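You operate a simulated robot arm through the tools that you are given. There is no shell and no other tool. Be economical: measure what you need, move in short steps, check, and stop when the job is done.

You run a simulated two-armed robot. Do the job below in one go: nothing can be reset, and whatever is moved stays where it is left.

## Task
Hold the brown punnet on the top of the belt bench steady with one hand and put the red spare reflector in it with the other.
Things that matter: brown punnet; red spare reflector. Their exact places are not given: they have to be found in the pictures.

It is judged by the outcome, as a careful person would: the job done as asked, and still so three seconds after it is handed in. It fails if anything else is knocked over, pushed out of place, dropped, spilled or broken.

## Robot
Two 7-joint arms with two-finger grippers on one trunk, on a base that drives. Base frame: it is fixed to the floor where the robot stands at the start and does not move with it; the origin is under the middle of the robot, x ahead of it, y to its left, z up; the surface under the hand at the start is at about z = 0.165. Readings come in m, rad, newtons and seconds.
The left shoulder is at the start at [0.136, 0.213, 1.021], the right one opposite. With the tool pointing down near the work surface each hand reaches from about 0.1 to 0.62 m from the robot's upright axis, wherever it stands, measured 20 degrees to its own side. Places, roughly: red spare reflector (6x4x8 cm) [0.8, 0.1, 0.9]. Payload 3.18 kg a hand.
Tool frame (each hand has its own): the origin (TCP) lies between the finger pads and is the grasp point; the fingertips stand 0.03 m ahead of it; z points along the fingers, y is the line along which they close. Largest opening 0.144 m; the body of the gripper starts 0.103 m behind the TCP.
Orientation is that of the tool frame in the base frame, as [roll, pitch, yaw] about the fixed x, y, z axes, in that order (R = Rz(yaw) Ry(pitch) Rx(roll)). With the fingers straight down and closing along the base's y, the tool's x points along the base's -x, its y along +y and its z along -z.

## Interface
- The arms move only by the tool apply_moves. It takes "left_steps", "right_steps" or both (then of equal length, played together; a hand with none holds still); each is a list of rows, each an object (a shift or turn left out is 0, a gripper value left out holds the last) with "delta_pos": the shift along the tool's x, y, z in units of 30 mm (1.0 is 30 mm), a list of three; "delta_rot": the turn, a rotation vector about the tool's x, y, z in units of 6 degrees (1.0 is 6 degrees), a list of three; "claw": the closure in counts, from 0 (fully open) to 255 (shut). In form: [{"delta_pos": [x, y, z], "delta_rot": [rx, ry, rz], "claw": claw}, ...]. A call has 1 to 12 rows; each row shifts and turns the commanded pose from where the row before left it, along the tool's axes as they then stand. A call with a number of a shift or a turn outside -1 to 1 is refused whole. Each row takes 0.2 s and may step no farther than 0.05 m and 0.15 rad from the row before; otherwise, or with a gripper value out of range, the whole call is refused. Where a pose cannot be reached the arm comes as near as it can. A force on the tool above 40 N (or 10 N above the force at the start of the call, whichever is more), or a blocked arm, ends the call early, and 0.2 s more pass. The fingers move at their own pace and stop on an object; they squeeze with about 25 N. The grip force told is the motor's: it shows also when the fingers shut on nothing. Time passes only in rows, and 0.2 s behind the last, so rows that do not move let the fingers close. The reply holds the time, the measured pose of the TCP, the force on the tool along the base axes, the opening and the grip force, in the units named above and with some noise, with the torque about the TCP (base axes, N m) and any sound that the robot's microphone picked up, and new pictures: "views" is both (left out), scene, wrist or none (wrist: the cameras of the hands that moved).
- Cameras (640 x 400 px; columns grow to the right, rows downward): "scene" is now at [0.2727, 0.0126, 1.2445]; the picture's right is [0.33, -0.94, -0.00], its down [-0.17, -0.06, -0.98] and it looks along [0.93, 0.33, -0.18] (base axes); focal length 214 px, centre (320, 200). "left" rides on the left gripper at [0.076, -0.016, -0.143] in its tool frame; the picture's right is [0.21, 0.98, 0.00], its down [-0.84, 0.18, -0.51] and it looks along [-0.50, 0.11, 0.86] (tool axes); focal length 218 px, centre (320, 200). "right" rides on the right gripper at [0.077, 0.016, -0.143] in its tool frame; the picture's right is [-0.21, 0.98, 0.00], its down [-0.84, -0.18, -0.51] and it looks along [-0.50, -0.11, 0.86] (tool axes); focal length 218 px, centre (320, 200).
- move_column(by): slides the trunk up (or, below 0, down) by that many m; the arms and the scene camera ride with it, the base frame stays. It gives what a move gives, with no picture.
- base_move(legs): drives the robot by 1 to 6 legs, each [ahead, left, turn to the left] in m, m and rad, along the robot's own axes; the way and the turn of a leg run together, so that a leg with both is an arc; at most 1.5 m and 3.142 rad a leg. The arms and the cameras ride along, it lands a little off, and it stops where it bumps. It gives what a move gives, and a new picture of the scene camera.
- head_to(pan, tilt): turns the head with the scene camera to pan (to the left, within 1.396 rad either way) and tilt (down, from -0.506 to 1.204), counted from straight ahead of the robot. It gives what a move gives, and a new picture of the scene camera.
- point_at(camera, pixels): there is no depth. For up to 12 entries [column, row, z] of the newest picture of that camera ("zoom" is the newest enlarged one), the place [x, y] in the base frame at which the ray of that pixel passes the height z, good to about 0.002 m, but the place of the scene camera against the robot may be out by one fixed shift of up to 0.018 m in any direction. It takes no simulated time.
- close_up(camera, box): a new picture of the part [left, top, right, bottom] of that camera's present view, enlarged. It takes no simulated time.
- sign_off(): hands the job in; it is judged then, once.

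Work in short steps. Measure before you move; look again where a grasp or a placing could have gone wrong, and mend it. You have 80 turns and 260 pictures in all, those below and enlarged ones among them. Open the grippers and draw the arms clear of the work before you hand the job in, unless the task says otherwise.

The tools are called after "Emit:" as a command line: name --argument value ..., lists and objects as JSON in quotes. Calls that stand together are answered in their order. apply_moves: Moves the arms, as the interface text tells. Its arguments: {"type":"object","properties":{"left_steps":{"type":"array","items":{"type":"object","properties":{"delta_pos":{"type":"array","items":{"type":"number"}},"delta_rot":{"type":"array","items":{"type":"number"}},"claw":{"type":"number"}}}},"right_steps":{"type":"array","items":{"type":"object","properties":{"delta_pos":{"type":"array","items":{"type":"number"}},"delta_rot":{"type":"array","items":{"type":"number"}},"claw":{"type":"number"}}}},"views":{"type":"string","enum":["both","scene","wrist","none"]}},"required":[]} The other tools are called the same way: move_column (by) slides the trunk up or down; base_move (legs) drives the base; head_to (pan, tilt) turns the head that bears the scene camera; point_at (camera, pixels) gives the place at which the rays of pixels pass given heights; close_up (camera, box) takes an enlarged picture of a part of a camera's view; sign_off () hands the job in.

At the start:

```text
clock: 0.0
left_ee_pos: [0.3159, 0.2611, 1.1546]
left_tcp_rot: [3.138, 0.009, -3.139]
left_wrist_force: [-0.3, -0.7, 0.8]
left_moment: [-0.02, 0.01, 0.03]
left_grip_width: 0.1438
left_grasp_force: 0.1
right_ee_pos: [0.5472, -0.1352, 1.0787]
right_tcp_rot: [3.139, 0.007, -3.141]
right_wrist_force: [-0.1, 0.5, 1.0]
right_moment: [0.01, 0.01, -0.01]
right_grip_width: 0.144
right_grasp_force: 0.0
trunk travel left (down, up): [-0.107, 0.262]
robot x, y, heading: [-0.0012, -0.0002, 0.003]
head pan, tilt: [0.545, 0.654]
```

scene: 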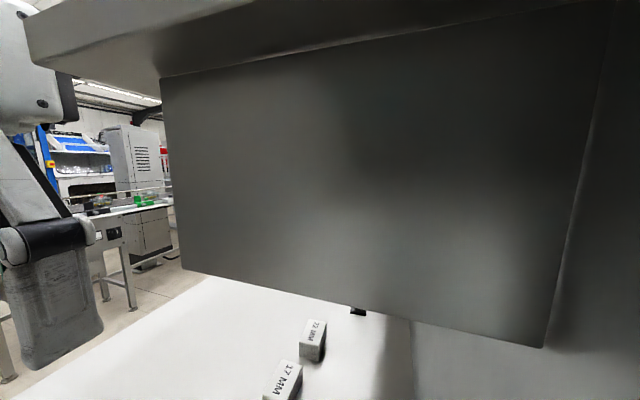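
right: 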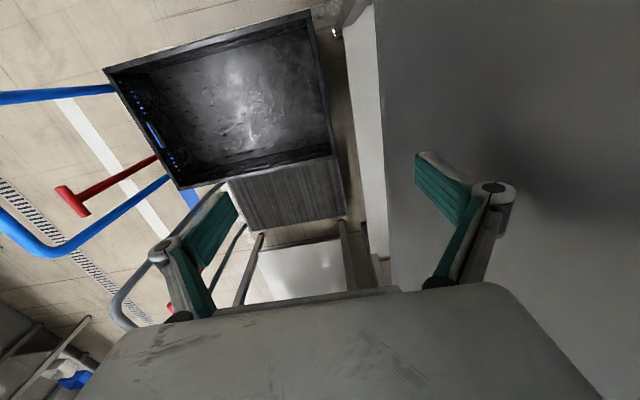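
left: 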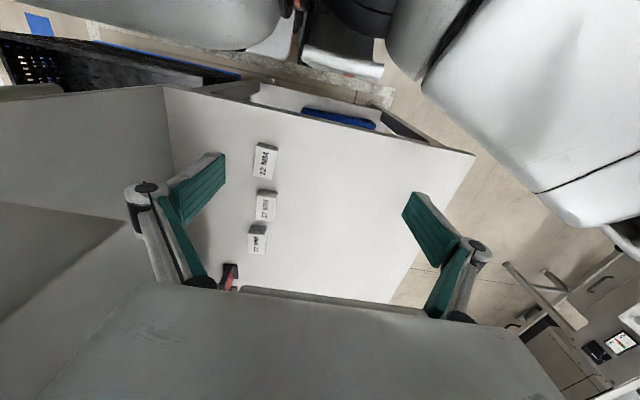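

The scene camera's view is blocked by a dark grey panel; the left hand's camera shows a white bench with small labelled blocks and something red at (230,275). I look around with the head first.

Emit:
head_to --pan 0.0 --tilt 0.9

Emit:
close_up --camera "left" --box '[160, 100, 480, 300]'

```text
clock: 1.0
left_ee_pos: [0.315, 0.2708, 1.1524]
left_tcp_rot: [-3.137, 0.007, -3.137]
left_wrist_force: [0.2, 0.3, 0.7]
left_moment: [0.01, 0.04, -0.03]
left_grip_width: 0.1438
left_grasp_force: 0.1
right_ee_pos: [0.5476, -0.1249, 1.0796]
right_tcp_rot: [-3.136, 0.009, 3.141]
right_wrist_force: [-0.4, -0.7, 1.1]
right_moment: [-0.01, 0.02, -0.01]
right_grip_width: 0.1439
right_grasp_force: 0.2
trunk travel left (down, up): [-0.107, 0.262]
robot x, y, heading: [0.0009, -0.0024, 0.002]
head pan, tilt: [0.0, 0.901]
```

scene: 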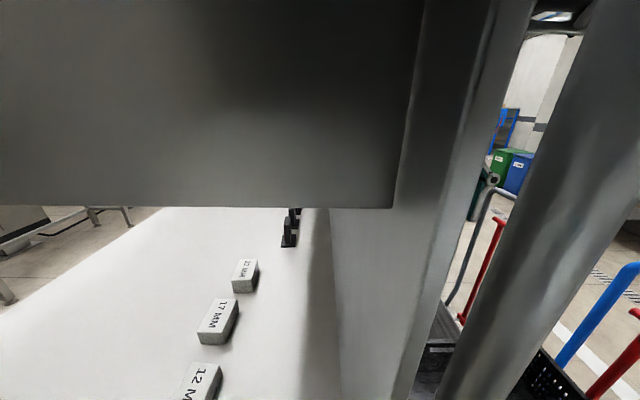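

```text
2.00 times, centred on (320, 200) of left
```

zoom: 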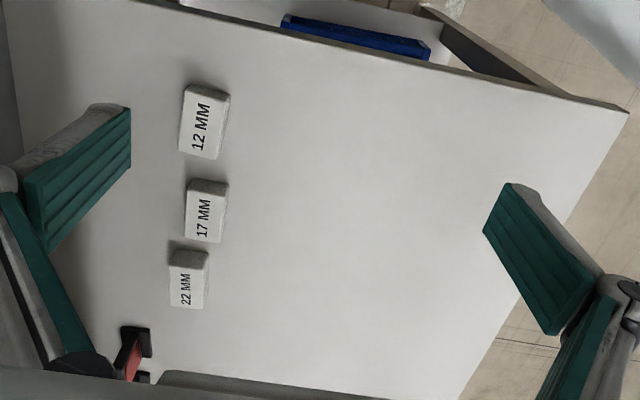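

The reflector stands (likely) behind the hood at (290,235). I look left for the belt bench and measure the bench in this picture.

Emit:
point_at --camera "scene" --pixels '[[288, 246, 0.86], [288, 246, 0.8], [243, 292, 0.86], [213, 343, 0.86], [392, 208, 0.86], [392, 208, 1.0], [392, 208, 1.1], [162, 207, 0.86], [330, 208, 0.86], [340, 399, 0.86]]'

Emit:
close_up --camera "scene" --box '[200, 180, 360, 280]'

Emit:
point_at --camera "left" --pixels '[[257, 252, 0.86], [257, 252, 0.8], [265, 220, 0.86], [265, 220, 0.8], [225, 290, 0.86], [475, 155, 0.86], [164, 85, 0.86]]'

Emit:
head_to --pan 1.2 --tilt 0.7

```text
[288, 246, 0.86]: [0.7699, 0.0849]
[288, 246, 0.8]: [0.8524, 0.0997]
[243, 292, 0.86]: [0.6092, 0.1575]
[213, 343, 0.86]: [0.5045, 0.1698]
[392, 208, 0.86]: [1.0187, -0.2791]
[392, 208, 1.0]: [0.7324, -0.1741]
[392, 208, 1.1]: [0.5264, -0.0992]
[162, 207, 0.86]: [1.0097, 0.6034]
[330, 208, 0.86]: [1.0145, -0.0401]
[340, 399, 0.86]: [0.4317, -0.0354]
```

```text
4.00 times, centred on (280, 230) of scene
```

zoom: 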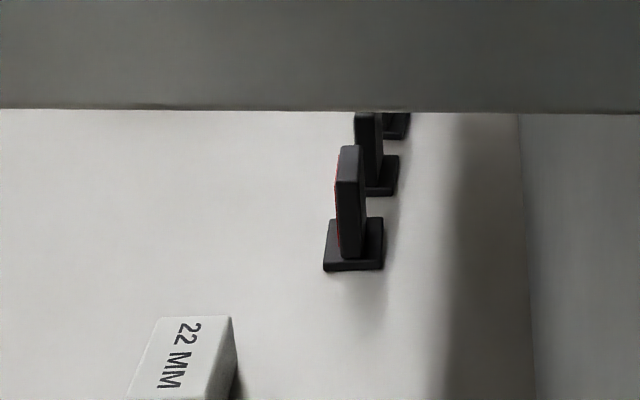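

```text
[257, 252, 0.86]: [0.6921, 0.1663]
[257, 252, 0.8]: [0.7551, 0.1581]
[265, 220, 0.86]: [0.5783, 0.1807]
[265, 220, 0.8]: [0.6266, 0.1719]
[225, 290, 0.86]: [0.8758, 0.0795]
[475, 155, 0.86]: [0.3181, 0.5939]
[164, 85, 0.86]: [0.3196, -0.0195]
```

```text
clock: 2.4
left_ee_pos: [0.3116, 0.2636, 1.156]
left_tcp_rot: [-3.14, 0.011, -3.14]
left_wrist_force: [0.5, 0.3, -0.2]
left_moment: [-0.08, 0.03, 0.01]
left_grip_width: 0.1439
left_grasp_force: 0.1
right_ee_pos: [0.5433, -0.1319, 1.0815]
right_tcp_rot: [3.139, 0.013, -3.141]
right_wrist_force: [0.4, 0.2, -1.1]
right_moment: [0.0, -0.01, -0.02]
right_grip_width: 0.1439
right_grasp_force: 0.2
trunk travel left (down, up): [-0.107, 0.262]
robot x, y, heading: [0.0027, 0.0001, -0.001]
head pan, tilt: [1.201, 0.7]
```

scene: 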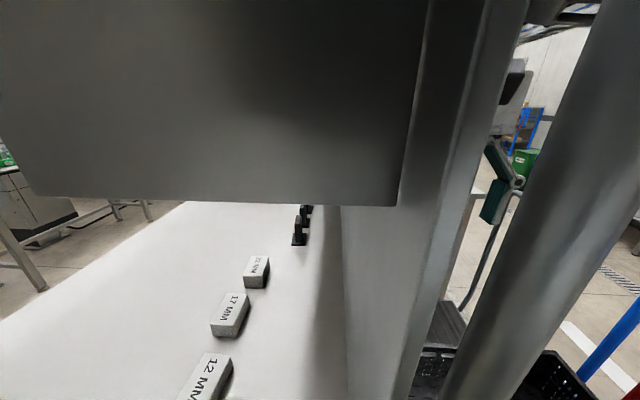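

The picture has hardly turned although the head reads pan 1.2; I check the present view.

Emit:
close_up --camera "scene" --box '[0, 0, 640, 400]'

Emit:
head_to --pan 1.2 --tilt 0.7

```text
1.00 times, centred on (320, 200) of scene (not enlarged: the box is as wide or as high as the picture)
```

zoom: 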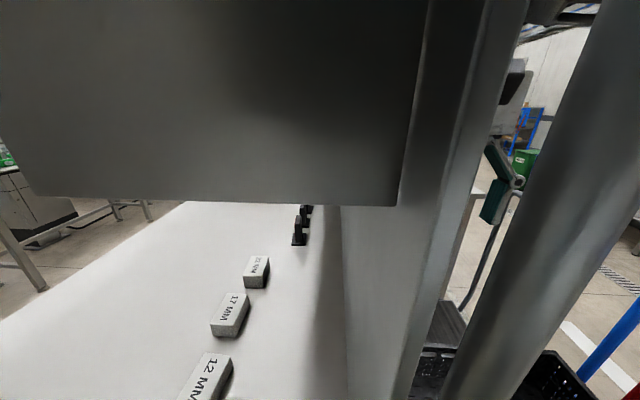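

```text
clock: 3.0
left_ee_pos: [0.3128, 0.2632, 1.156]
left_tcp_rot: [-3.141, 0.012, 3.14]
left_wrist_force: [0.7, 0.4, -0.5]
left_moment: [0.02, 0.01, 0.01]
left_grip_width: 0.1438
left_grasp_force: 0.0
right_ee_pos: [0.5443, -0.1329, 1.0804]
right_tcp_rot: [3.14, 0.013, -3.141]
right_wrist_force: [-0.3, -0.5, 0.5]
right_moment: [-0.01, 0.04, -0.02]
right_grip_width: 0.1441
right_grasp_force: 0.1
trunk travel left (down, up): [-0.107, 0.262]
robot x, y, heading: [-0.0015, -0.0024, -0.0]
head pan, tilt: [1.201, 0.7]
```

scene: 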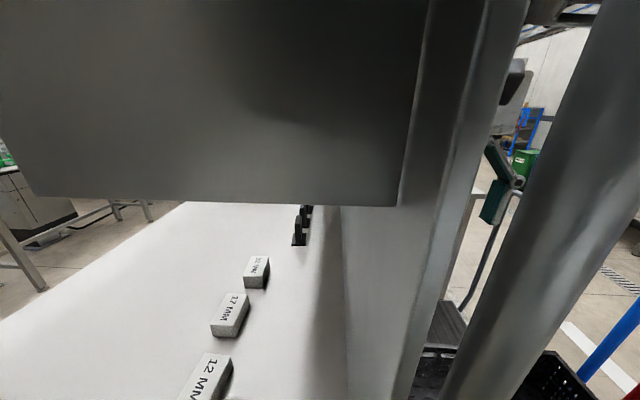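

The view still doesn't match pan 1.2, so I check where the camera model thinks it looks and try another pan.

Emit:
point_at --camera "scene" --pixels '[[320, 250, 0.86], [320, 250, 0.5], [299, 244, 0.86], [299, 244, 0.84]]'

Emit:
head_to --pan 0.545 --tilt 0.654

```text
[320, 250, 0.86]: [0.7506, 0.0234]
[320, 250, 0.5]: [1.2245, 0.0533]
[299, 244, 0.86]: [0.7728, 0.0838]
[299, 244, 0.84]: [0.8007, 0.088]
```

```text
clock: 4.0
left_ee_pos: [0.3115, 0.2635, 1.1554]
left_tcp_rot: [-3.14, 0.011, -3.14]
left_wrist_force: [0.9, 0.4, -0.4]
left_moment: [0.0, -0.01, 0.0]
left_grip_width: 0.1441
left_grasp_force: 0.0
right_ee_pos: [0.5432, -0.1321, 1.0814]
right_tcp_rot: [3.14, 0.013, -3.141]
right_wrist_force: [-0.9, 0.7, -0.5]
right_moment: [0.03, 0.03, 0.01]
right_grip_width: 0.1441
right_grasp_force: 0.1
trunk travel left (down, up): [-0.107, 0.262]
robot x, y, heading: [-0.0018, -0.0013, 0.003]
head pan, tilt: [0.545, 0.654]
```

scene: 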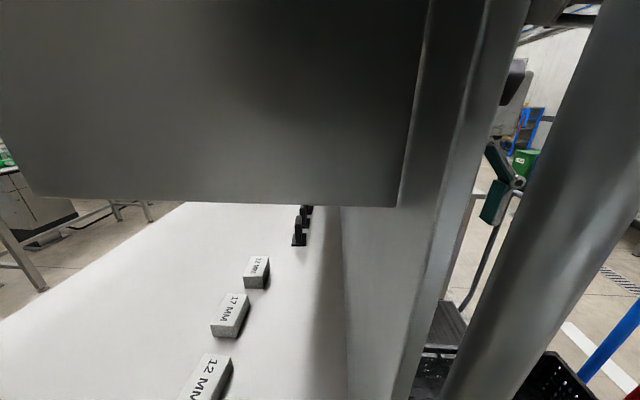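

By triangulating two views, the grey panel's lower right corner is at about [0.35, -0.035, 1.19], only 8 cm ahead of the camera, so the head is probably jammed against it. I back straight off to free it and get an overview.

Emit:
base_move --legs '[[-0.25, 0, 0]]'

Emit:
head_to --pan 0.2 --tilt 0.5

```text
clock: 5.6
left_ee_pos: [0.1169, 0.2653, 1.1512]
left_tcp_rot: [-3.14, 0.001, -3.141]
left_wrist_force: [0.0, -0.3, -0.3]
left_moment: [0.02, 0.0, -0.04]
left_grip_width: 0.1439
left_grasp_force: 0.1
right_ee_pos: [0.355, -0.131, 1.0762]
right_tcp_rot: [3.141, 0.018, 3.133]
right_wrist_force: [0.0, 0.0, -0.5]
right_moment: [0.0, -0.03, -0.01]
right_grip_width: 0.1441
right_grasp_force: 0.0
trunk travel left (down, up): [-0.107, 0.262]
robot x, y, heading: [-0.2044, 0.001, 0.0]
head pan, tilt: [0.545, 0.654]
stopped in leg 1: the force on the tool passed its limit at 72 N (the readings are from after the stop); the commanded pose is now the measured one
```

scene: 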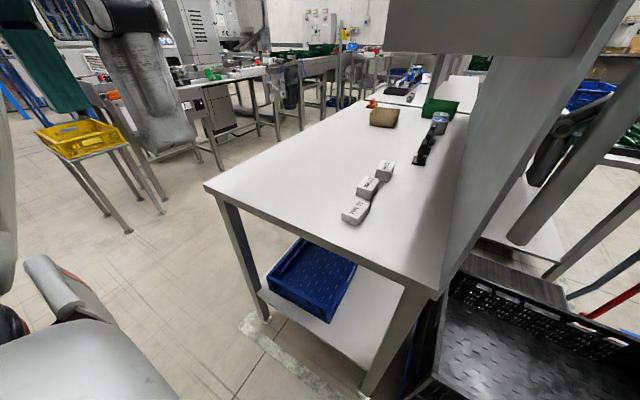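

```text
clock: 6.5
left_ee_pos: [0.1159, 0.2645, 1.1513]
left_tcp_rot: [-3.141, -0.001, -3.139]
left_wrist_force: [-0.1, -0.4, -0.4]
left_moment: [-0.02, 0.0, 0.03]
left_grip_width: 0.1442
left_grasp_force: 0.1
right_ee_pos: [0.3542, -0.131, 1.0753]
right_tcp_rot: [3.139, 0.018, 3.134]
right_wrist_force: [-0.3, 0.4, 0.2]
right_moment: [-0.03, 0.0, 0.04]
right_grip_width: 0.1442
right_grasp_force: 0.1
trunk travel left (down, up): [-0.107, 0.262]
robot x, y, heading: [-0.2104, -0.0031, 0.003]
head pan, tilt: [0.201, 0.499]
```

scene: 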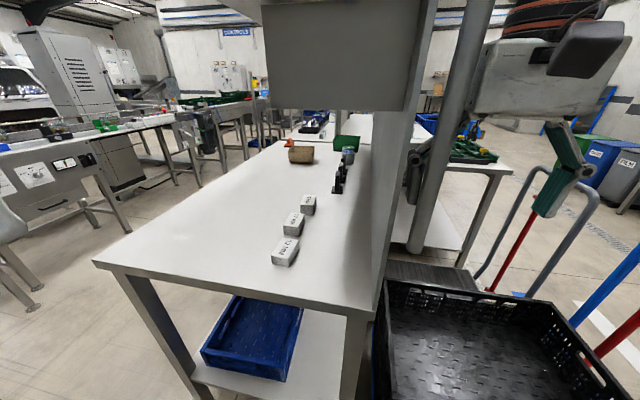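

Now I see the brown punnet at (300,152) and the reflector row at (340,175) on the white bench, bounded right by a wall. Something pushed on a tool while driving, so I look at all cameras before moving further.

Emit:
apply_moves --left_steps '[{}]' --right_steps '[{}]' --views "wrist"

Emit:
close_up --camera "scene" --box '[240, 110, 400, 210]'

Emit:
point_at --camera "scene" --pixels '[[93, 263, 0.86], [370, 318, 0.86], [366, 150, 0.86], [290, 163, 0.86], [313, 163, 0.86], [289, 148, 0.9], [340, 193, 0.86], [300, 216, 0.86], [275, 140, 0.86]]'

```text
clock: 6.9
left_ee_pos: [0.1165, 0.2653, 1.1518]
left_tcp_rot: [-3.14, 0.002, -3.139]
left_wrist_force: [0.2, -0.2, 0.0]
left_moment: [0.0, 0.02, -0.01]
left_grip_width: 0.1439
left_grasp_force: 0.0
right_ee_pos: [0.3551, -0.131, 1.0741]
right_tcp_rot: [3.141, 0.019, 3.134]
right_wrist_force: [0.6, 0.0, 1.2]
right_moment: [0.03, 0.0, 0.0]
right_grip_width: 0.1438
right_grasp_force: 0.1
trunk travel left (down, up): [-0.107, 0.262]
robot x, y, heading: [-0.2075, -0.0023, 0.001]
head pan, tilt: [0.201, 0.499]
```

right: 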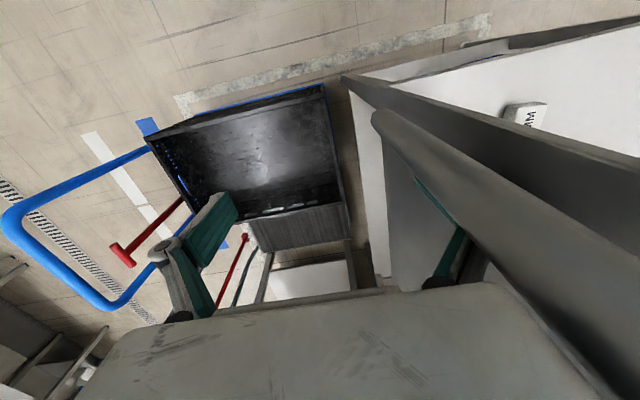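
left: 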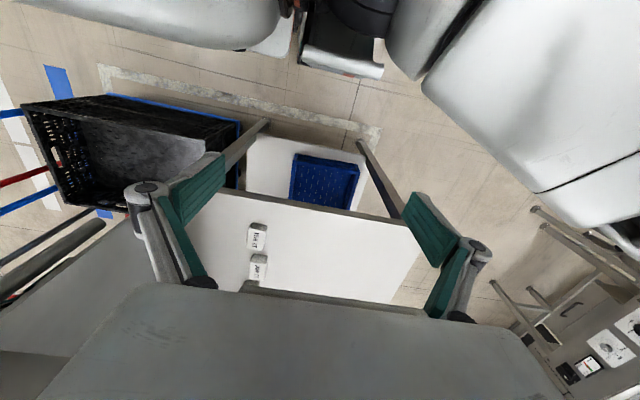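

```text
4.00 times, centred on (320, 160) of scene
```

zoom: 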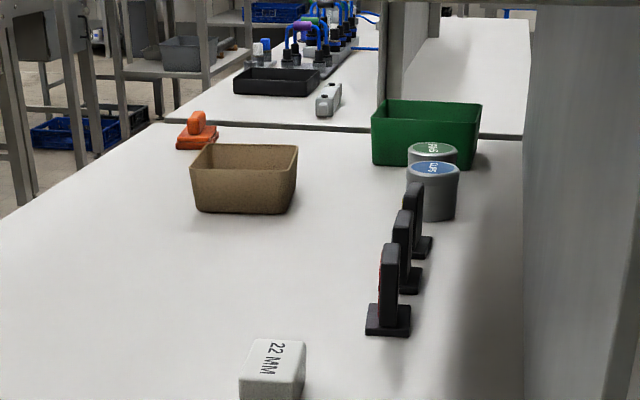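

```text
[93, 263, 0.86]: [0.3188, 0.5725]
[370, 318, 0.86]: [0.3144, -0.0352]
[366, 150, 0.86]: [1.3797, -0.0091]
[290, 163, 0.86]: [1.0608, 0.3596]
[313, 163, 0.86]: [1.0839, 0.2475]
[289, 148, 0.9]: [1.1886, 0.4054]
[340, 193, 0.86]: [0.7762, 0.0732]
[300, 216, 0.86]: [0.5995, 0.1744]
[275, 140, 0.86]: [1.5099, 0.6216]
```

The right gripper's left side touches a hanging grey pole (right view (370,110)–(620,400)). I shift the right hand to the right (away from it) and measure floor clearances on the left of the bench.

Emit:
point_at --camera "scene" --pixels '[[30, 288, 0.0], [92, 222, 0.0], [125, 208, 0.0], [200, 185, 0.0], [240, 168, 0.0], [265, 107, 1.186], [405, 108, 1.186], [334, 188, 0.86], [340, 183, 0.86], [345, 174, 0.86]]'

Emit:
point_at --camera "left" --pixels '[[340, 77, 0.1], [340, 77, 0.0], [380, 77, 0.3], [265, 118, 0.0], [360, 140, 0.0]]'

Emit:
apply_moves --right_steps '[{"delta_pos": [0, -0.8, 0]}, {"delta_pos": [0, -0.8, 0]}, {"delta_pos": [0, -0.8, 0]}, {"delta_pos": [0, -0.8, 0]}]' --views "wrist"

Emit:
head_to --pan 1.1 --tilt 0.6

```text
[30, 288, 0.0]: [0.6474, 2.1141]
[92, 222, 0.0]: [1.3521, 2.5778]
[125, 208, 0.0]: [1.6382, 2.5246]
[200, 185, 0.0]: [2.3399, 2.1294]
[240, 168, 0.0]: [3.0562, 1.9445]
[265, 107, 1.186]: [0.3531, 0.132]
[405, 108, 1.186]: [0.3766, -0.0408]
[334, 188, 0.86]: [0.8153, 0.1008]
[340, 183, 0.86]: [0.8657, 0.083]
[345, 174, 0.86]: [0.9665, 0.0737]
```

```text
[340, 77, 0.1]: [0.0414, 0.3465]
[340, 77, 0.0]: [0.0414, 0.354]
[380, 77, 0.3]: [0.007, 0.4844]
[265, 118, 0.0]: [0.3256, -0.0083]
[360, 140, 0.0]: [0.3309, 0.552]
```

```text
clock: 7.9
left_ee_pos: [0.1168, 0.2648, 1.1522]
left_tcp_rot: [-3.141, 0.0, -3.138]
left_wrist_force: [-0.7, 0.6, 0.7]
left_moment: [0.02, 0.0, 0.01]
left_grip_width: 0.1441
left_grasp_force: 0.0
right_ee_pos: [0.353, -0.2277, 1.0752]
right_tcp_rot: [-3.141, 0.017, 3.134]
right_wrist_force: [0.5, -0.3, 0.6]
right_moment: [-0.01, 0.03, -0.01]
right_grip_width: 0.1439
right_grasp_force: 0.0
trunk travel left (down, up): [-0.107, 0.262]
robot x, y, heading: [-0.2076, -0.0, 0.001]
head pan, tilt: [0.201, 0.499]
```

right: 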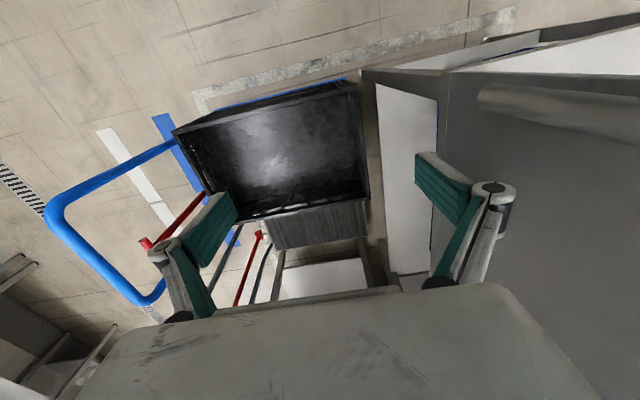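

```text
clock: 9.1
left_ee_pos: [0.1172, 0.2653, 1.1507]
left_tcp_rot: [-3.139, 0.001, -3.139]
left_wrist_force: [0.5, 0.6, 0.5]
left_moment: [0.0, 0.01, 0.0]
left_grip_width: 0.1439
left_grasp_force: 0.0
right_ee_pos: [0.3524, -0.2282, 1.0747]
right_tcp_rot: [3.141, 0.018, 3.132]
right_wrist_force: [0.4, 0.7, 0.0]
right_moment: [0.0, -0.01, 0.0]
right_grip_width: 0.1442
right_grasp_force: 0.0
trunk travel left (down, up): [-0.107, 0.262]
robot x, y, heading: [-0.2078, -0.0026, 0.003]
head pan, tilt: [1.1, 0.6]
```

scene: 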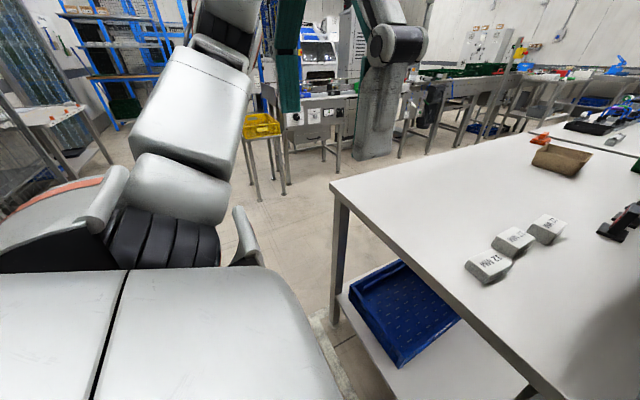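

There is a wide aisle left of the bench; I measure the yellow-crate stool's feet and the bench's edge, then back off with the now free right hand.

Emit:
point_at --camera "scene" --pixels '[[258, 203, 0.0], [282, 193, 0.0], [337, 172, 0.0], [400, 155, 0.0], [330, 183, 0.86], [525, 133, 0.86], [335, 325, 0.0], [110, 162, 0.0]]'

Emit:
base_move --legs '[[-0.35, 0, 0]]'

```text
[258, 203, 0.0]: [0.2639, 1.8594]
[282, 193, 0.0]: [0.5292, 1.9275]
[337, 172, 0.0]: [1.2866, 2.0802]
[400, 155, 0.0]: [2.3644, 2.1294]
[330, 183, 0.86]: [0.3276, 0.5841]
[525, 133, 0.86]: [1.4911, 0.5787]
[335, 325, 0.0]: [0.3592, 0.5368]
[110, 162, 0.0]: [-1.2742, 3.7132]
```

```text
clock: 11.3
left_ee_pos: [-0.2363, 0.2653, 1.1511]
left_tcp_rot: [-3.139, 0.0, -3.138]
left_wrist_force: [0.2, -1.2, -0.3]
left_moment: [-0.01, -0.06, 0.02]
left_grip_width: 0.1439
left_grasp_force: 0.0
right_ee_pos: [0.0005, -0.227, 1.075]
right_tcp_rot: [3.138, 0.016, 3.136]
right_wrist_force: [1.1, -0.2, -0.7]
right_moment: [-0.02, 0.01, 0.03]
right_grip_width: 0.144
right_grasp_force: 0.0
trunk travel left (down, up): [-0.107, 0.262]
robot x, y, heading: [-0.5626, -0.0009, 0.003]
head pan, tilt: [1.1, 0.6]
```

scene: 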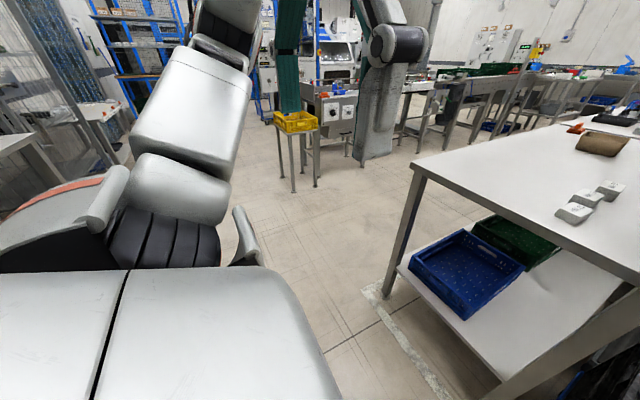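

Floor is clear; I drive round: left 1.15 m, ahead 1.5 m, then turn right to face the bench's left long side.

Emit:
base_move --legs '[[0, 1.15, 0], [1.5, 0, 0], [0, 0, -1.5708]]'

Emit:
head_to --pan 0.0 --tilt 0.7

```text
clock: 32.5
left_ee_pos: [1.1927, 0.8441, 1.1506]
left_tcp_rot: [3.141, 0.0, 1.587]
left_wrist_force: [-0.7, 0.4, 0.1]
left_moment: [0.01, 0.0, -0.04]
left_grip_width: 0.144
left_grasp_force: 0.1
right_ee_pos: [0.7037, 0.6021, 1.0741]
right_tcp_rot: [3.14, 0.018, 1.574]
right_wrist_force: [-0.4, 0.1, -0.8]
right_moment: [0.01, -0.02, -0.02]
right_grip_width: 0.1438
right_grasp_force: 0.0
trunk travel left (down, up): [-0.107, 0.262]
robot x, y, heading: [0.9267, 1.1628, -1.558]
head pan, tilt: [1.1, 0.6]
```

scene: 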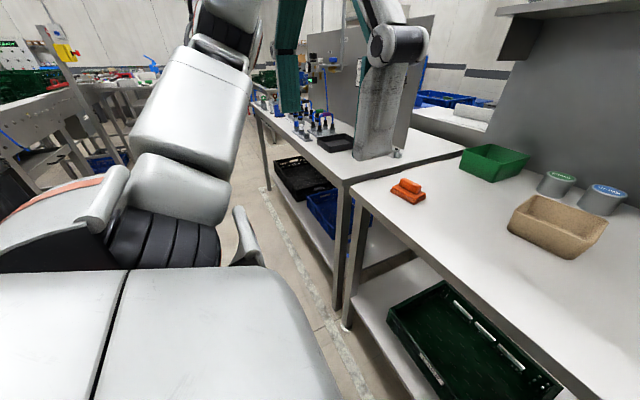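

```text
clock: 33.8
left_ee_pos: [1.194, 0.8438, 1.1514]
left_tcp_rot: [-3.14, 0.0, 1.585]
left_wrist_force: [1.7, -0.5, 0.3]
left_moment: [0.02, 0.04, 0.01]
left_grip_width: 0.1443
left_grasp_force: 0.0
right_ee_pos: [0.7037, 0.6012, 1.0744]
right_tcp_rot: [3.14, 0.018, 1.575]
right_wrist_force: [-0.3, -0.4, 0.0]
right_moment: [0.01, -0.04, 0.01]
right_grip_width: 0.1437
right_grasp_force: 0.1
trunk travel left (down, up): [-0.107, 0.262]
robot x, y, heading: [0.9288, 1.1621, -1.556]
head pan, tilt: [0.0, 0.7]
```

scene: 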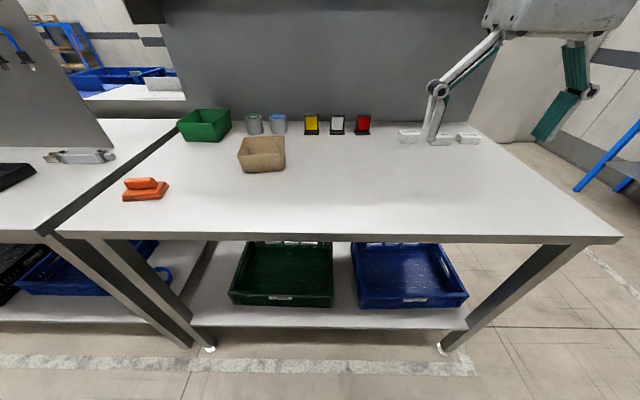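

The view is clear: red reflector at (363,124), white and yellow beside it, brown punnet at (261,154). I measure them and zoom.

Emit:
point_at --camera "scene" --pixels '[[363, 134, 0.86], [356, 134, 0.86], [371, 134, 0.86], [336, 134, 0.86], [363, 115, 0.94], [246, 172, 0.86], [284, 169, 0.86], [238, 152, 0.92], [285, 152, 0.92], [245, 137, 0.92], [281, 136, 0.92], [330, 240, 0.86]]'

Emit:
close_up --camera "scene" --box '[220, 90, 412, 210]'

Emit:
point_at --camera "scene" --pixels '[[330, 329, 0.2], [330, 329, 0.3], [212, 348, 0.0], [440, 352, 0.0]]'

```text
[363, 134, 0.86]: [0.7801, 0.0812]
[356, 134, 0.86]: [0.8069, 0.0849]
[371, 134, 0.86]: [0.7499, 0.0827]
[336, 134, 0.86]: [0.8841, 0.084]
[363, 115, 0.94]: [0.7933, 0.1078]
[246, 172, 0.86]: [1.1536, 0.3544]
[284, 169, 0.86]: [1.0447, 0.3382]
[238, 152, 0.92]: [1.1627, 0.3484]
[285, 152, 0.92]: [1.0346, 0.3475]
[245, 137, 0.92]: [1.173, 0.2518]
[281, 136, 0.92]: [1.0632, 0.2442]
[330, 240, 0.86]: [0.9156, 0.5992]
```

```text
3.33 times, centred on (316, 150) of scene
```

zoom: 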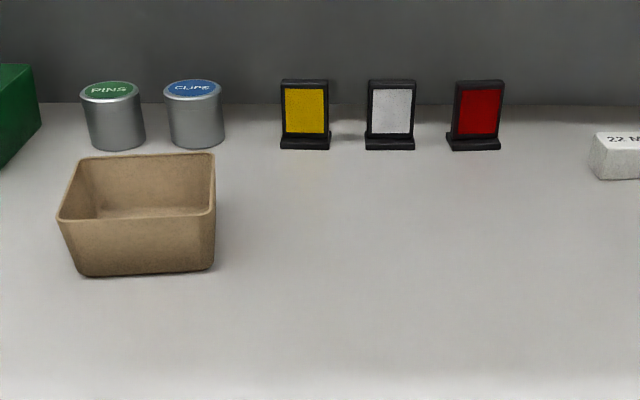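

```text
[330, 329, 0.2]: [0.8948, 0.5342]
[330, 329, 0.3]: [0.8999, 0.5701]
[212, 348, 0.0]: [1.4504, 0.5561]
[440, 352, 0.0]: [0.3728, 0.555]
```

I drive up to the bench: ahead 0.29 m (staying ~4 cm off the shelf), 0.06 m left so the reflector is in front of the right shoulder.

Emit:
base_move --legs '[[0.29, 0.06, -0.015]]'

Emit:
apply_moves --right_steps '[{"claw": 60}]' --views "wrist"

```text
clock: 35.9
left_ee_pos: [1.2494, 0.5486, 1.1513]
left_tcp_rot: [-3.14, 0.0, 1.57]
left_wrist_force: [1.1, -0.6, 0.0]
left_moment: [0.01, 0.03, 0.03]
left_grip_width: 0.1438
left_grasp_force: 0.0
right_ee_pos: [0.7575, 0.3148, 1.0753]
right_tcp_rot: [3.141, 0.017, 1.558]
right_wrist_force: [-0.9, 0.2, -0.1]
right_moment: [0.03, 0.0, -0.01]
right_grip_width: 0.1445
right_grasp_force: 0.1
trunk travel left (down, up): [-0.107, 0.262]
robot x, y, heading: [0.9876, 0.8759, -1.571]
head pan, tilt: [0.0, 0.7]
```

scene: 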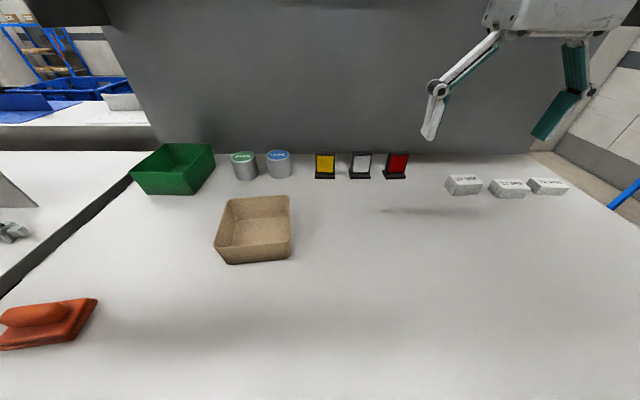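

```text
clock: 36.3
left_ee_pos: [1.2483, 0.5498, 1.1517]
left_tcp_rot: [-3.139, 0.003, 1.57]
left_wrist_force: [0.6, 0.3, 0.3]
left_moment: [-0.04, -0.01, 0.0]
left_grip_width: 0.144
left_grasp_force: 0.1
right_ee_pos: [0.757, 0.315, 1.0759]
right_tcp_rot: [3.14, 0.017, 1.559]
right_wrist_force: [0.8, -0.1, 0.5]
right_moment: [-0.02, -0.01, 0.01]
right_grip_width: 0.1102
right_grasp_force: 0.0
trunk travel left (down, up): [-0.107, 0.262]
robot x, y, heading: [0.9846, 0.873, -1.577]
head pan, tilt: [0.0, 0.7]
```

right: 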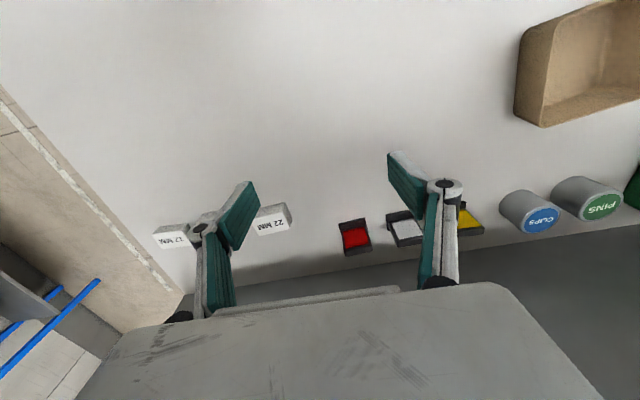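

The wrist view shows the red reflector at (355,236). I measure it with both cameras at several heights to fix the bench height and position.

Emit:
close_up --camera "right" --box '[300, 190, 460, 290]'

Emit:
close_up --camera "scene" --box '[340, 130, 436, 190]'

```text
4.00 times, centred on (380, 240) of right
```

zoom: 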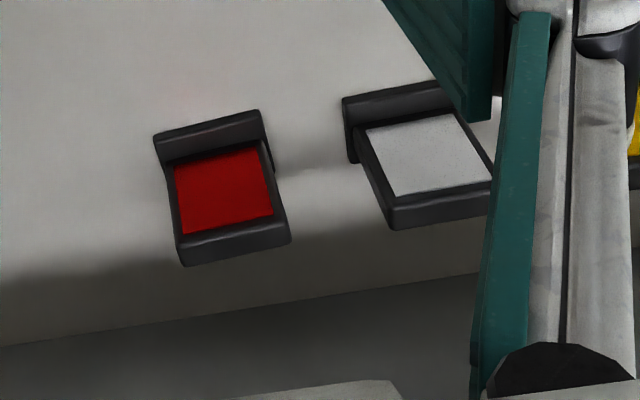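

```text
6.67 times, centred on (388, 160) of scene
```

zoom: 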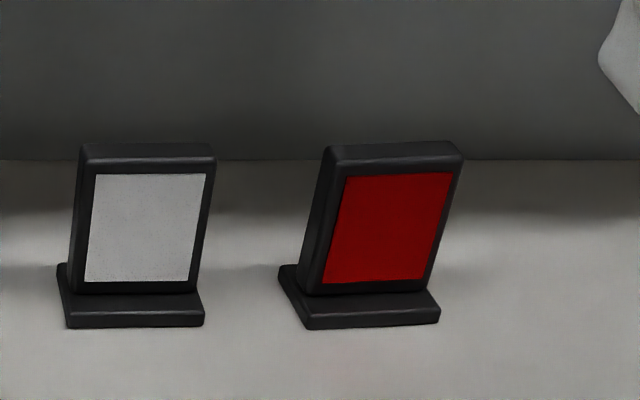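

Emit:
point_at --camera "right" --pixels '[[338.75, 223.25, 0.86], [365, 217.25, 0.86], [338.75, 223.25, 0.84], [365, 217.25, 0.84], [346, 256.5, 0.94], [372, 250.5, 0.94], [346, 256.5, 0.92], [372, 250.5, 0.92]]'

Emit:
point_at --camera "scene" --pixels '[[386.5, 179.2, 0.86], [406, 178.3, 0.86], [386.5, 179.2, 0.84], [406, 178.3, 0.84], [390, 151.8, 0.94], [409.4, 151.2, 0.94], [390, 151.8, 0.92], [409.4, 151.2, 0.92]]'

```text
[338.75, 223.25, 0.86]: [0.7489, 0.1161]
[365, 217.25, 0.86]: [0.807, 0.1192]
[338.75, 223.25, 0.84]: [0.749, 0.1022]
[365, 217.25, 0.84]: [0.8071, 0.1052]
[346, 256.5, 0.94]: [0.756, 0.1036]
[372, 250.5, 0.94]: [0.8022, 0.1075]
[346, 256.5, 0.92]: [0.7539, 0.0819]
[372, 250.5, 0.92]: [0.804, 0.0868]
```

```text
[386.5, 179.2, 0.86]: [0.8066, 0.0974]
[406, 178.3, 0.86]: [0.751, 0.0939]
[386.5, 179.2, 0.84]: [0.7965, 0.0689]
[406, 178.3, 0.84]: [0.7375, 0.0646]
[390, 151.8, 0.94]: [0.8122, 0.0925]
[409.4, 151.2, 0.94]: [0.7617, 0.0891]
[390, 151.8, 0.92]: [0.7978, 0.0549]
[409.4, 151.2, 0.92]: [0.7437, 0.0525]
```

Reflector: base spans x 0.749–0.807, front y≈0.115, bench z≈0.855, yaw about +3.5°. I tilt the right gripper 45° forward and align its yaw, staying at the present height.

Emit:
apply_moves --right_steps '[{"delta_rot": [0, 0, -0.7]}, {"delta_rot": [0, -0.94, 0]}, {"delta_rot": [0, -0.94, 0]}, {"delta_rot": [0, -0.94, 0]}, {"delta_rot": [0, -0.94, 0]}, {"delta_rot": [0, -0.94, 0]}, {"delta_rot": [0, -0.94, 0]}, {"delta_rot": [0, -0.94, 0]}, {"delta_rot": [0, -0.94, 0]}]' --views "both"

```text
clock: 38.3
left_ee_pos: [1.2494, 0.5509, 1.1517]
left_tcp_rot: [-3.14, 0.0, 1.57]
left_wrist_force: [0.7, 0.3, -1.0]
left_moment: [0.04, -0.02, 0.01]
left_grip_width: 0.144
left_grasp_force: 0.1
right_ee_pos: [0.7557, 0.3152, 1.0751]
right_tcp_rot: [3.139, 0.806, 1.632]
right_wrist_force: [-0.7, 0.4, -0.4]
right_moment: [0.02, 0.03, -0.02]
right_grip_width: 0.1101
right_grasp_force: 0.1
trunk travel left (down, up): [-0.107, 0.262]
robot x, y, heading: [0.9861, 0.8759, -1.572]
head pan, tilt: [0.0, 0.7]
```

scene: 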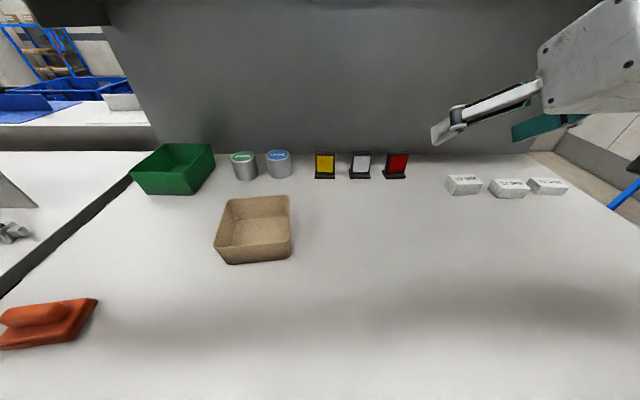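
right: 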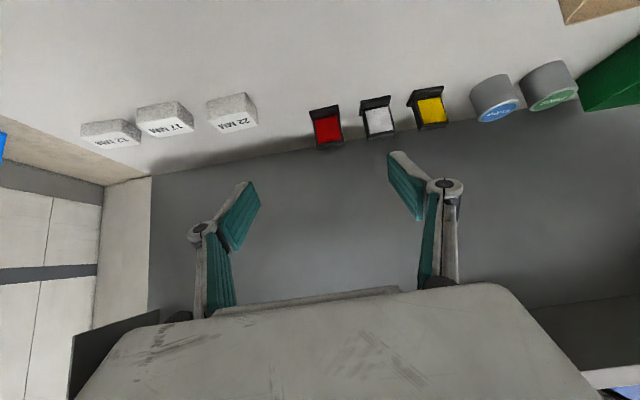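

Tilt attained (pitch 0.806). I approach along the tool axis to a point 8 cm short of the reflector.

Emit:
apply_moves --right_steps '[{"delta_pos": [-0.19, 0.047, 0.92], "claw": 85}, {"delta_pos": [-0.19, 0.047, 0.92]}, {"delta_pos": [-0.19, 0.047, 0.92]}, {"delta_pos": [-0.19, 0.047, 0.92]}, {"delta_pos": [-0.19, 0.047, 0.92]}, {"delta_pos": [-0.19, 0.047, 0.92]}, {"delta_pos": [-0.19, 0.047, 0.92]}]' --views "both"

```text
clock: 39.9
left_ee_pos: [1.249, 0.5492, 1.1503]
left_tcp_rot: [-3.139, 0.001, 1.57]
left_wrist_force: [0.4, 0.0, -0.2]
left_moment: [0.04, -0.01, 0.0]
left_grip_width: 0.1441
left_grasp_force: 0.0
right_ee_pos: [0.7767, 0.1466, 0.9691]
right_tcp_rot: [-3.141, 0.804, 1.633]
right_wrist_force: [0.3, 0.4, -0.4]
right_moment: [-0.01, 0.0, -0.02]
right_grip_width: 0.0959
right_grasp_force: 0.1
trunk travel left (down, up): [-0.107, 0.262]
robot x, y, heading: [0.9853, 0.8727, -1.573]
head pan, tilt: [0.0, 0.7]
```

scene: 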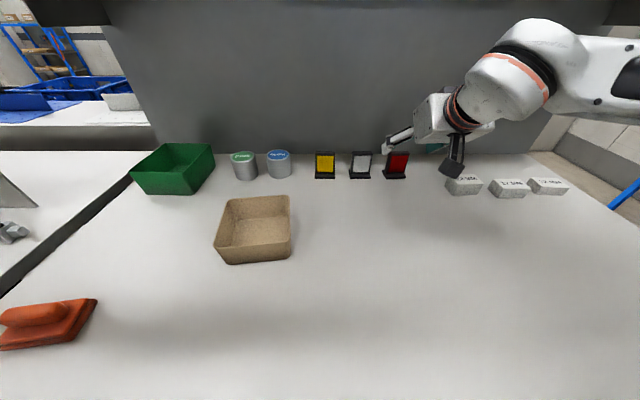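
right: 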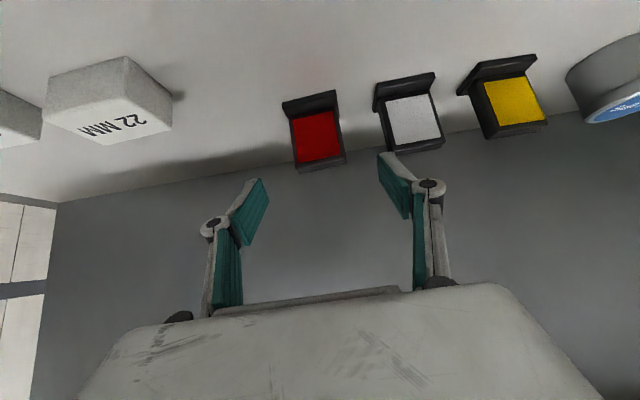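

The red reflector is centred between the open fingers (317,138). I re-measure it from here.

Emit:
point_at --camera "right" --pixels '[[283, 103, 0.86], [336, 92, 0.86], [283, 103, 0.85], [336, 92, 0.85], [299, 172, 0.93], [346, 162, 0.93], [374, 83, 0.86], [435, 73, 0.86]]'

Emit:
close_up --camera "right" --box '[240, 70, 400, 190]'

```text
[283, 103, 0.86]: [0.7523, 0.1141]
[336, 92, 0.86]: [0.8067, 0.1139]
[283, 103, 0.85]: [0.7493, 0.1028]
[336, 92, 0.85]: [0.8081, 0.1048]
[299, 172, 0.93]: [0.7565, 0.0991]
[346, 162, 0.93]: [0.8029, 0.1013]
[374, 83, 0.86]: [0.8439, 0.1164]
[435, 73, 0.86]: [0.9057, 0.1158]
```

```text
3.33 times, centred on (320, 130) of right
```

zoom: 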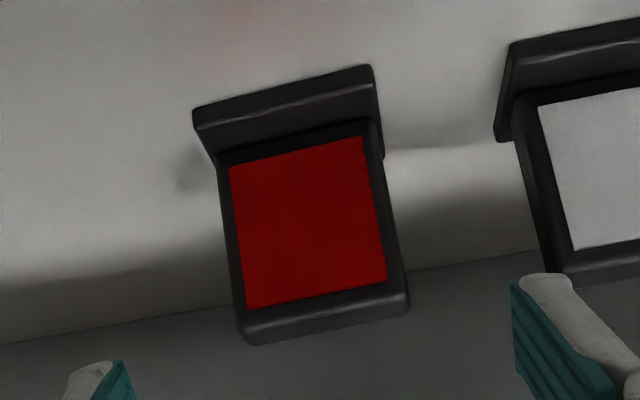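

Narrow the opening to ~8 cm and advance 8 cm along the tool axis so the pads straddle the plate.

Emit:
apply_moves --right_steps '[{"claw": 112}, {"delta_pos": [0, -0.02, 0.5]}, {"delta_pos": [0, -0.02, 0.5]}, {"delta_pos": [0, 0, 0.5]}, {"delta_pos": [0, 0, 0.6]}, {"delta_pos": [0, 0, 0.6]}]' --views "both"

```text
clock: 41.3
left_ee_pos: [1.2498, 0.5506, 1.1523]
left_tcp_rot: [-3.14, 0.0, 1.571]
left_wrist_force: [-0.2, -0.1, 0.3]
left_moment: [0.05, 0.0, 0.0]
left_grip_width: 0.144
left_grasp_force: 0.0
right_ee_pos: [0.7791, 0.0901, 0.9144]
right_tcp_rot: [-3.141, 0.805, 1.631]
right_wrist_force: [-0.4, -0.1, 0.0]
right_moment: [-0.02, 0.02, 0.0]
right_grip_width: 0.0806
right_grasp_force: 0.1
trunk travel left (down, up): [-0.107, 0.262]
robot x, y, heading: [0.9846, 0.8771, -1.574]
head pan, tilt: [0.0, 0.7]
```

scene: 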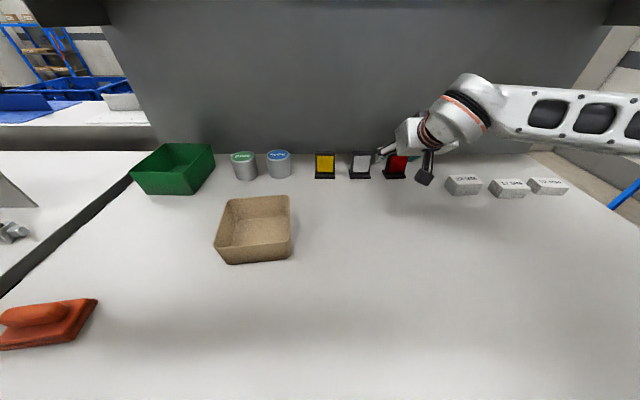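
right: 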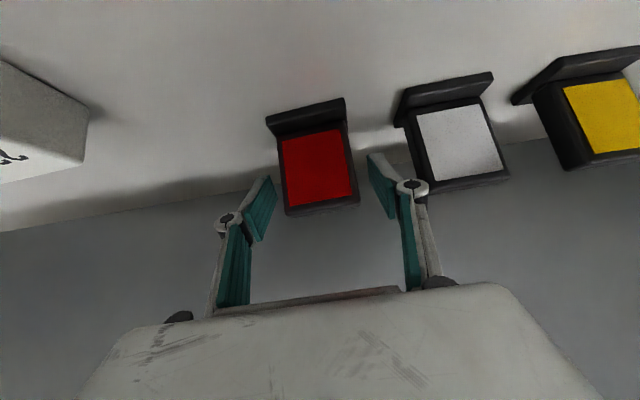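

Pads straddle the plate (TCP about mid-thickness, ~1.5 cm below its top). I close the gripper.

Emit:
apply_moves --right_steps '[{"claw": 150}, {"claw": 180}, {"claw": 220}, {"claw": 220}]' --views "wrist"

```text
clock: 42.3
left_ee_pos: [1.2491, 0.5497, 1.1508]
left_tcp_rot: [-3.14, 0.0, 1.571]
left_wrist_force: [-0.4, 0.5, 0.4]
left_moment: [0.01, -0.05, 0.0]
left_grip_width: 0.1442
left_grasp_force: 0.0
right_ee_pos: [0.7786, 0.0907, 0.9147]
right_tcp_rot: [3.141, 0.806, 1.631]
right_wrist_force: [-0.6, -1.1, 1.7]
right_moment: [-0.03, -0.04, 0.0]
right_grip_width: 0.0494
right_grasp_force: 24.6
trunk travel left (down, up): [-0.107, 0.262]
robot x, y, heading: [0.9885, 0.8723, -1.574]
head pan, tilt: [0.0, 0.7]
```

right: 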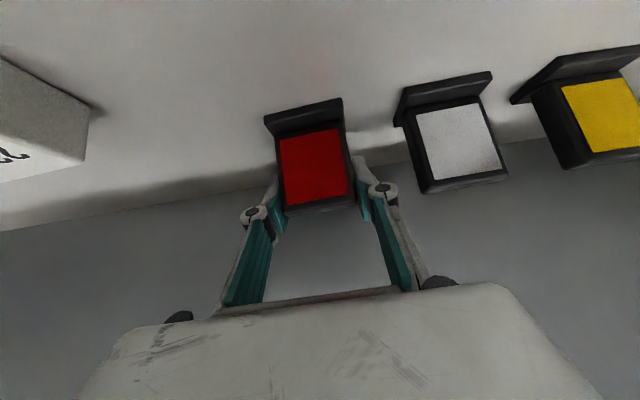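

Gripped at 0.049 m with 25 N. I lift straight up 9 cm.

Emit:
apply_moves --right_steps '[{"delta_pos": [-0.36, 0, -0.35]}, {"delta_pos": [-0.72, 0, -0.69]}, {"delta_pos": [-0.72, 0, -0.69]}, {"delta_pos": [-0.36, 0, -0.35]}]' --views "both"

```text
clock: 43.3
left_ee_pos: [1.2492, 0.5489, 1.1516]
left_tcp_rot: [-3.14, -0.001, 1.57]
left_wrist_force: [0.2, 0.3, 0.2]
left_moment: [0.0, -0.01, 0.0]
left_grip_width: 0.1442
left_grasp_force: 0.0
right_ee_pos: [0.7791, 0.0907, 1.0038]
right_tcp_rot: [3.141, 0.803, 1.631]
right_wrist_force: [0.0, -0.5, -0.8]
right_moment: [0.0, -0.03, 0.02]
right_grip_width: 0.0497
right_grasp_force: 25.0
trunk travel left (down, up): [-0.107, 0.262]
robot x, y, heading: [0.98, 0.875, -1.569]
head pan, tilt: [0.0, 0.7]
```

scene: 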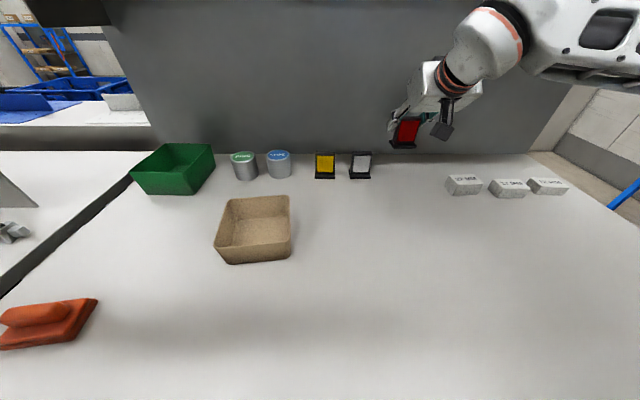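
right: 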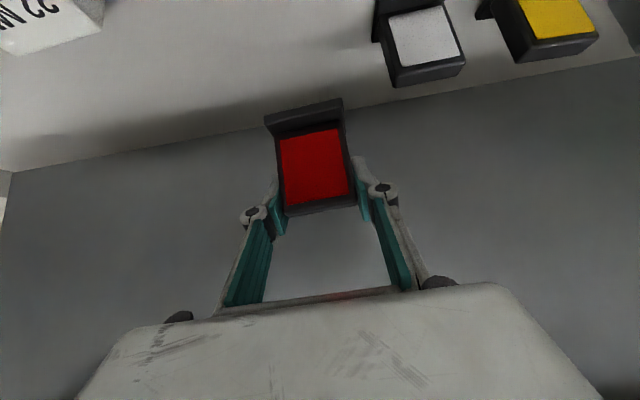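

The reflector is securely lifted. I draw the right hand back toward the robot, away from the neighbours, and look with the left camera at the punnet.

Emit:
apply_moves --right_steps '[{"delta_pos": [0.5, 0, -0.7]}, {"delta_pos": [0.6, 0, -0.75]}, {"delta_pos": [0.6, 0, -0.75]}, {"delta_pos": [0.6, 0, -0.75]}, {"delta_pos": [0.6, 0, -0.75]}, {"delta_pos": [0.6, 0, -0.75]}, {"delta_pos": [0.6, 0, -0.75]}, {"delta_pos": [0.6, 0, -0.75]}]' --views "scene"

Emit:
apply_moves --left_steps '[{}]' --views "wrist"

```text
clock: 45.1
left_ee_pos: [1.2496, 0.5493, 1.1523]
left_tcp_rot: [-3.139, 0.002, 1.571]
left_wrist_force: [-0.7, 0.5, -0.5]
left_moment: [-0.02, 0.03, 0.04]
left_grip_width: 0.144
left_grasp_force: 0.0
right_ee_pos: [0.7653, 0.3188, 1.0267]
right_tcp_rot: [3.141, 0.804, 1.632]
right_wrist_force: [0.2, 0.3, -0.2]
right_moment: [-0.01, 0.01, 0.01]
right_grip_width: 0.0496
right_grasp_force: 24.8
trunk travel left (down, up): [-0.107, 0.262]
robot x, y, heading: [0.9856, 0.8732, -1.573]
head pan, tilt: [0.0, 0.7]
```

scene: 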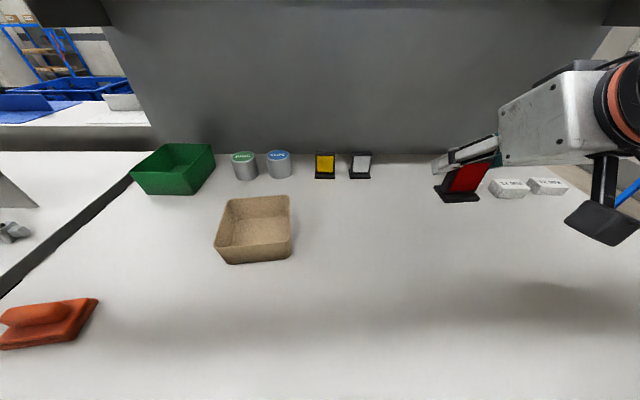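

```text
clock: 45.5
left_ee_pos: [1.2494, 0.549, 1.1512]
left_tcp_rot: [-3.138, 0.002, 1.573]
left_wrist_force: [-0.6, 0.0, -1.1]
left_moment: [0.0, 0.0, 0.02]
left_grip_width: 0.1443
left_grasp_force: 0.1
right_ee_pos: [0.7642, 0.3166, 1.027]
right_tcp_rot: [-3.141, 0.804, 1.631]
right_wrist_force: [-0.1, 1.0, -0.1]
right_moment: [0.01, 0.0, -0.03]
right_grip_width: 0.0496
right_grasp_force: 25.3
trunk travel left (down, up): [-0.107, 0.262]
robot x, y, heading: [0.9846, 0.8773, -1.571]
head pan, tilt: [0.0, 0.7]
```

left: 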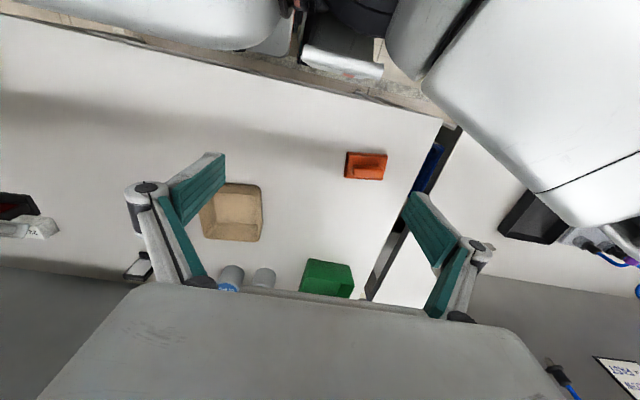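

Punnet seen at (232,213) in the left view; I zoom and measure its rim.

Emit:
close_up --camera "left" --box '[180, 165, 292, 235]'

Emit:
close_up --camera "scene" --box '[188, 180, 316, 260]'

Emit:
point_at --camera "left" --pixels '[[262, 188, 0.92], [260, 241, 0.92], [257, 184, 0.92], [202, 233, 0.92], [244, 191, 0.86], [244, 219, 0.86], [345, 177, 0.86], [385, 180, 0.86], [345, 152, 0.89]]'

```text
5.71 times, centred on (236, 200) of left
```

zoom: 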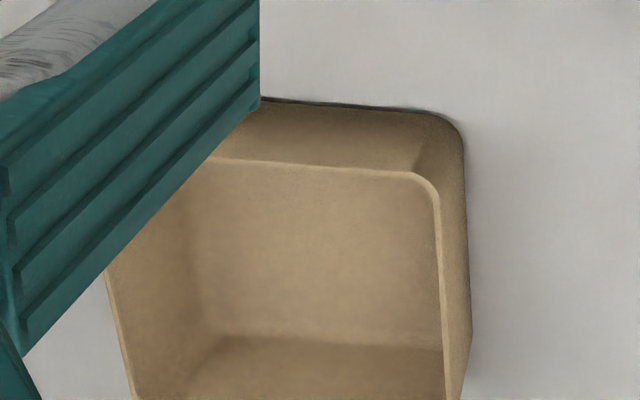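

```text
5.00 times, centred on (252, 220) of scene
```

zoom: 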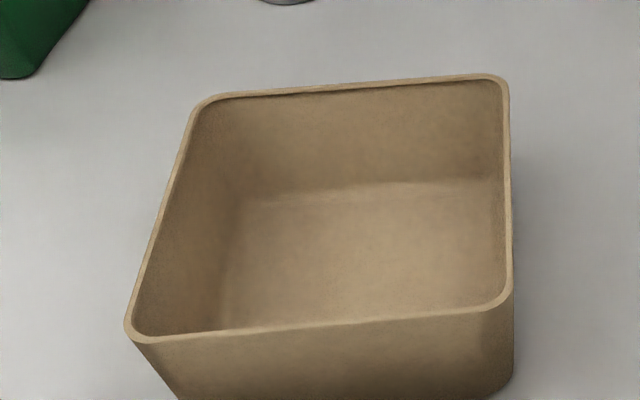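

```text
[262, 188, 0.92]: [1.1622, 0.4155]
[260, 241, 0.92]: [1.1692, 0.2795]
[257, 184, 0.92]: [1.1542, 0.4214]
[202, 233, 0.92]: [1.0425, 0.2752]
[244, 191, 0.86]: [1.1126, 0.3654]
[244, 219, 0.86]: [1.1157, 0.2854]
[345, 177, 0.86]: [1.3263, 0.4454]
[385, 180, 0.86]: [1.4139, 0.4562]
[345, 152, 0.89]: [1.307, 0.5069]
```

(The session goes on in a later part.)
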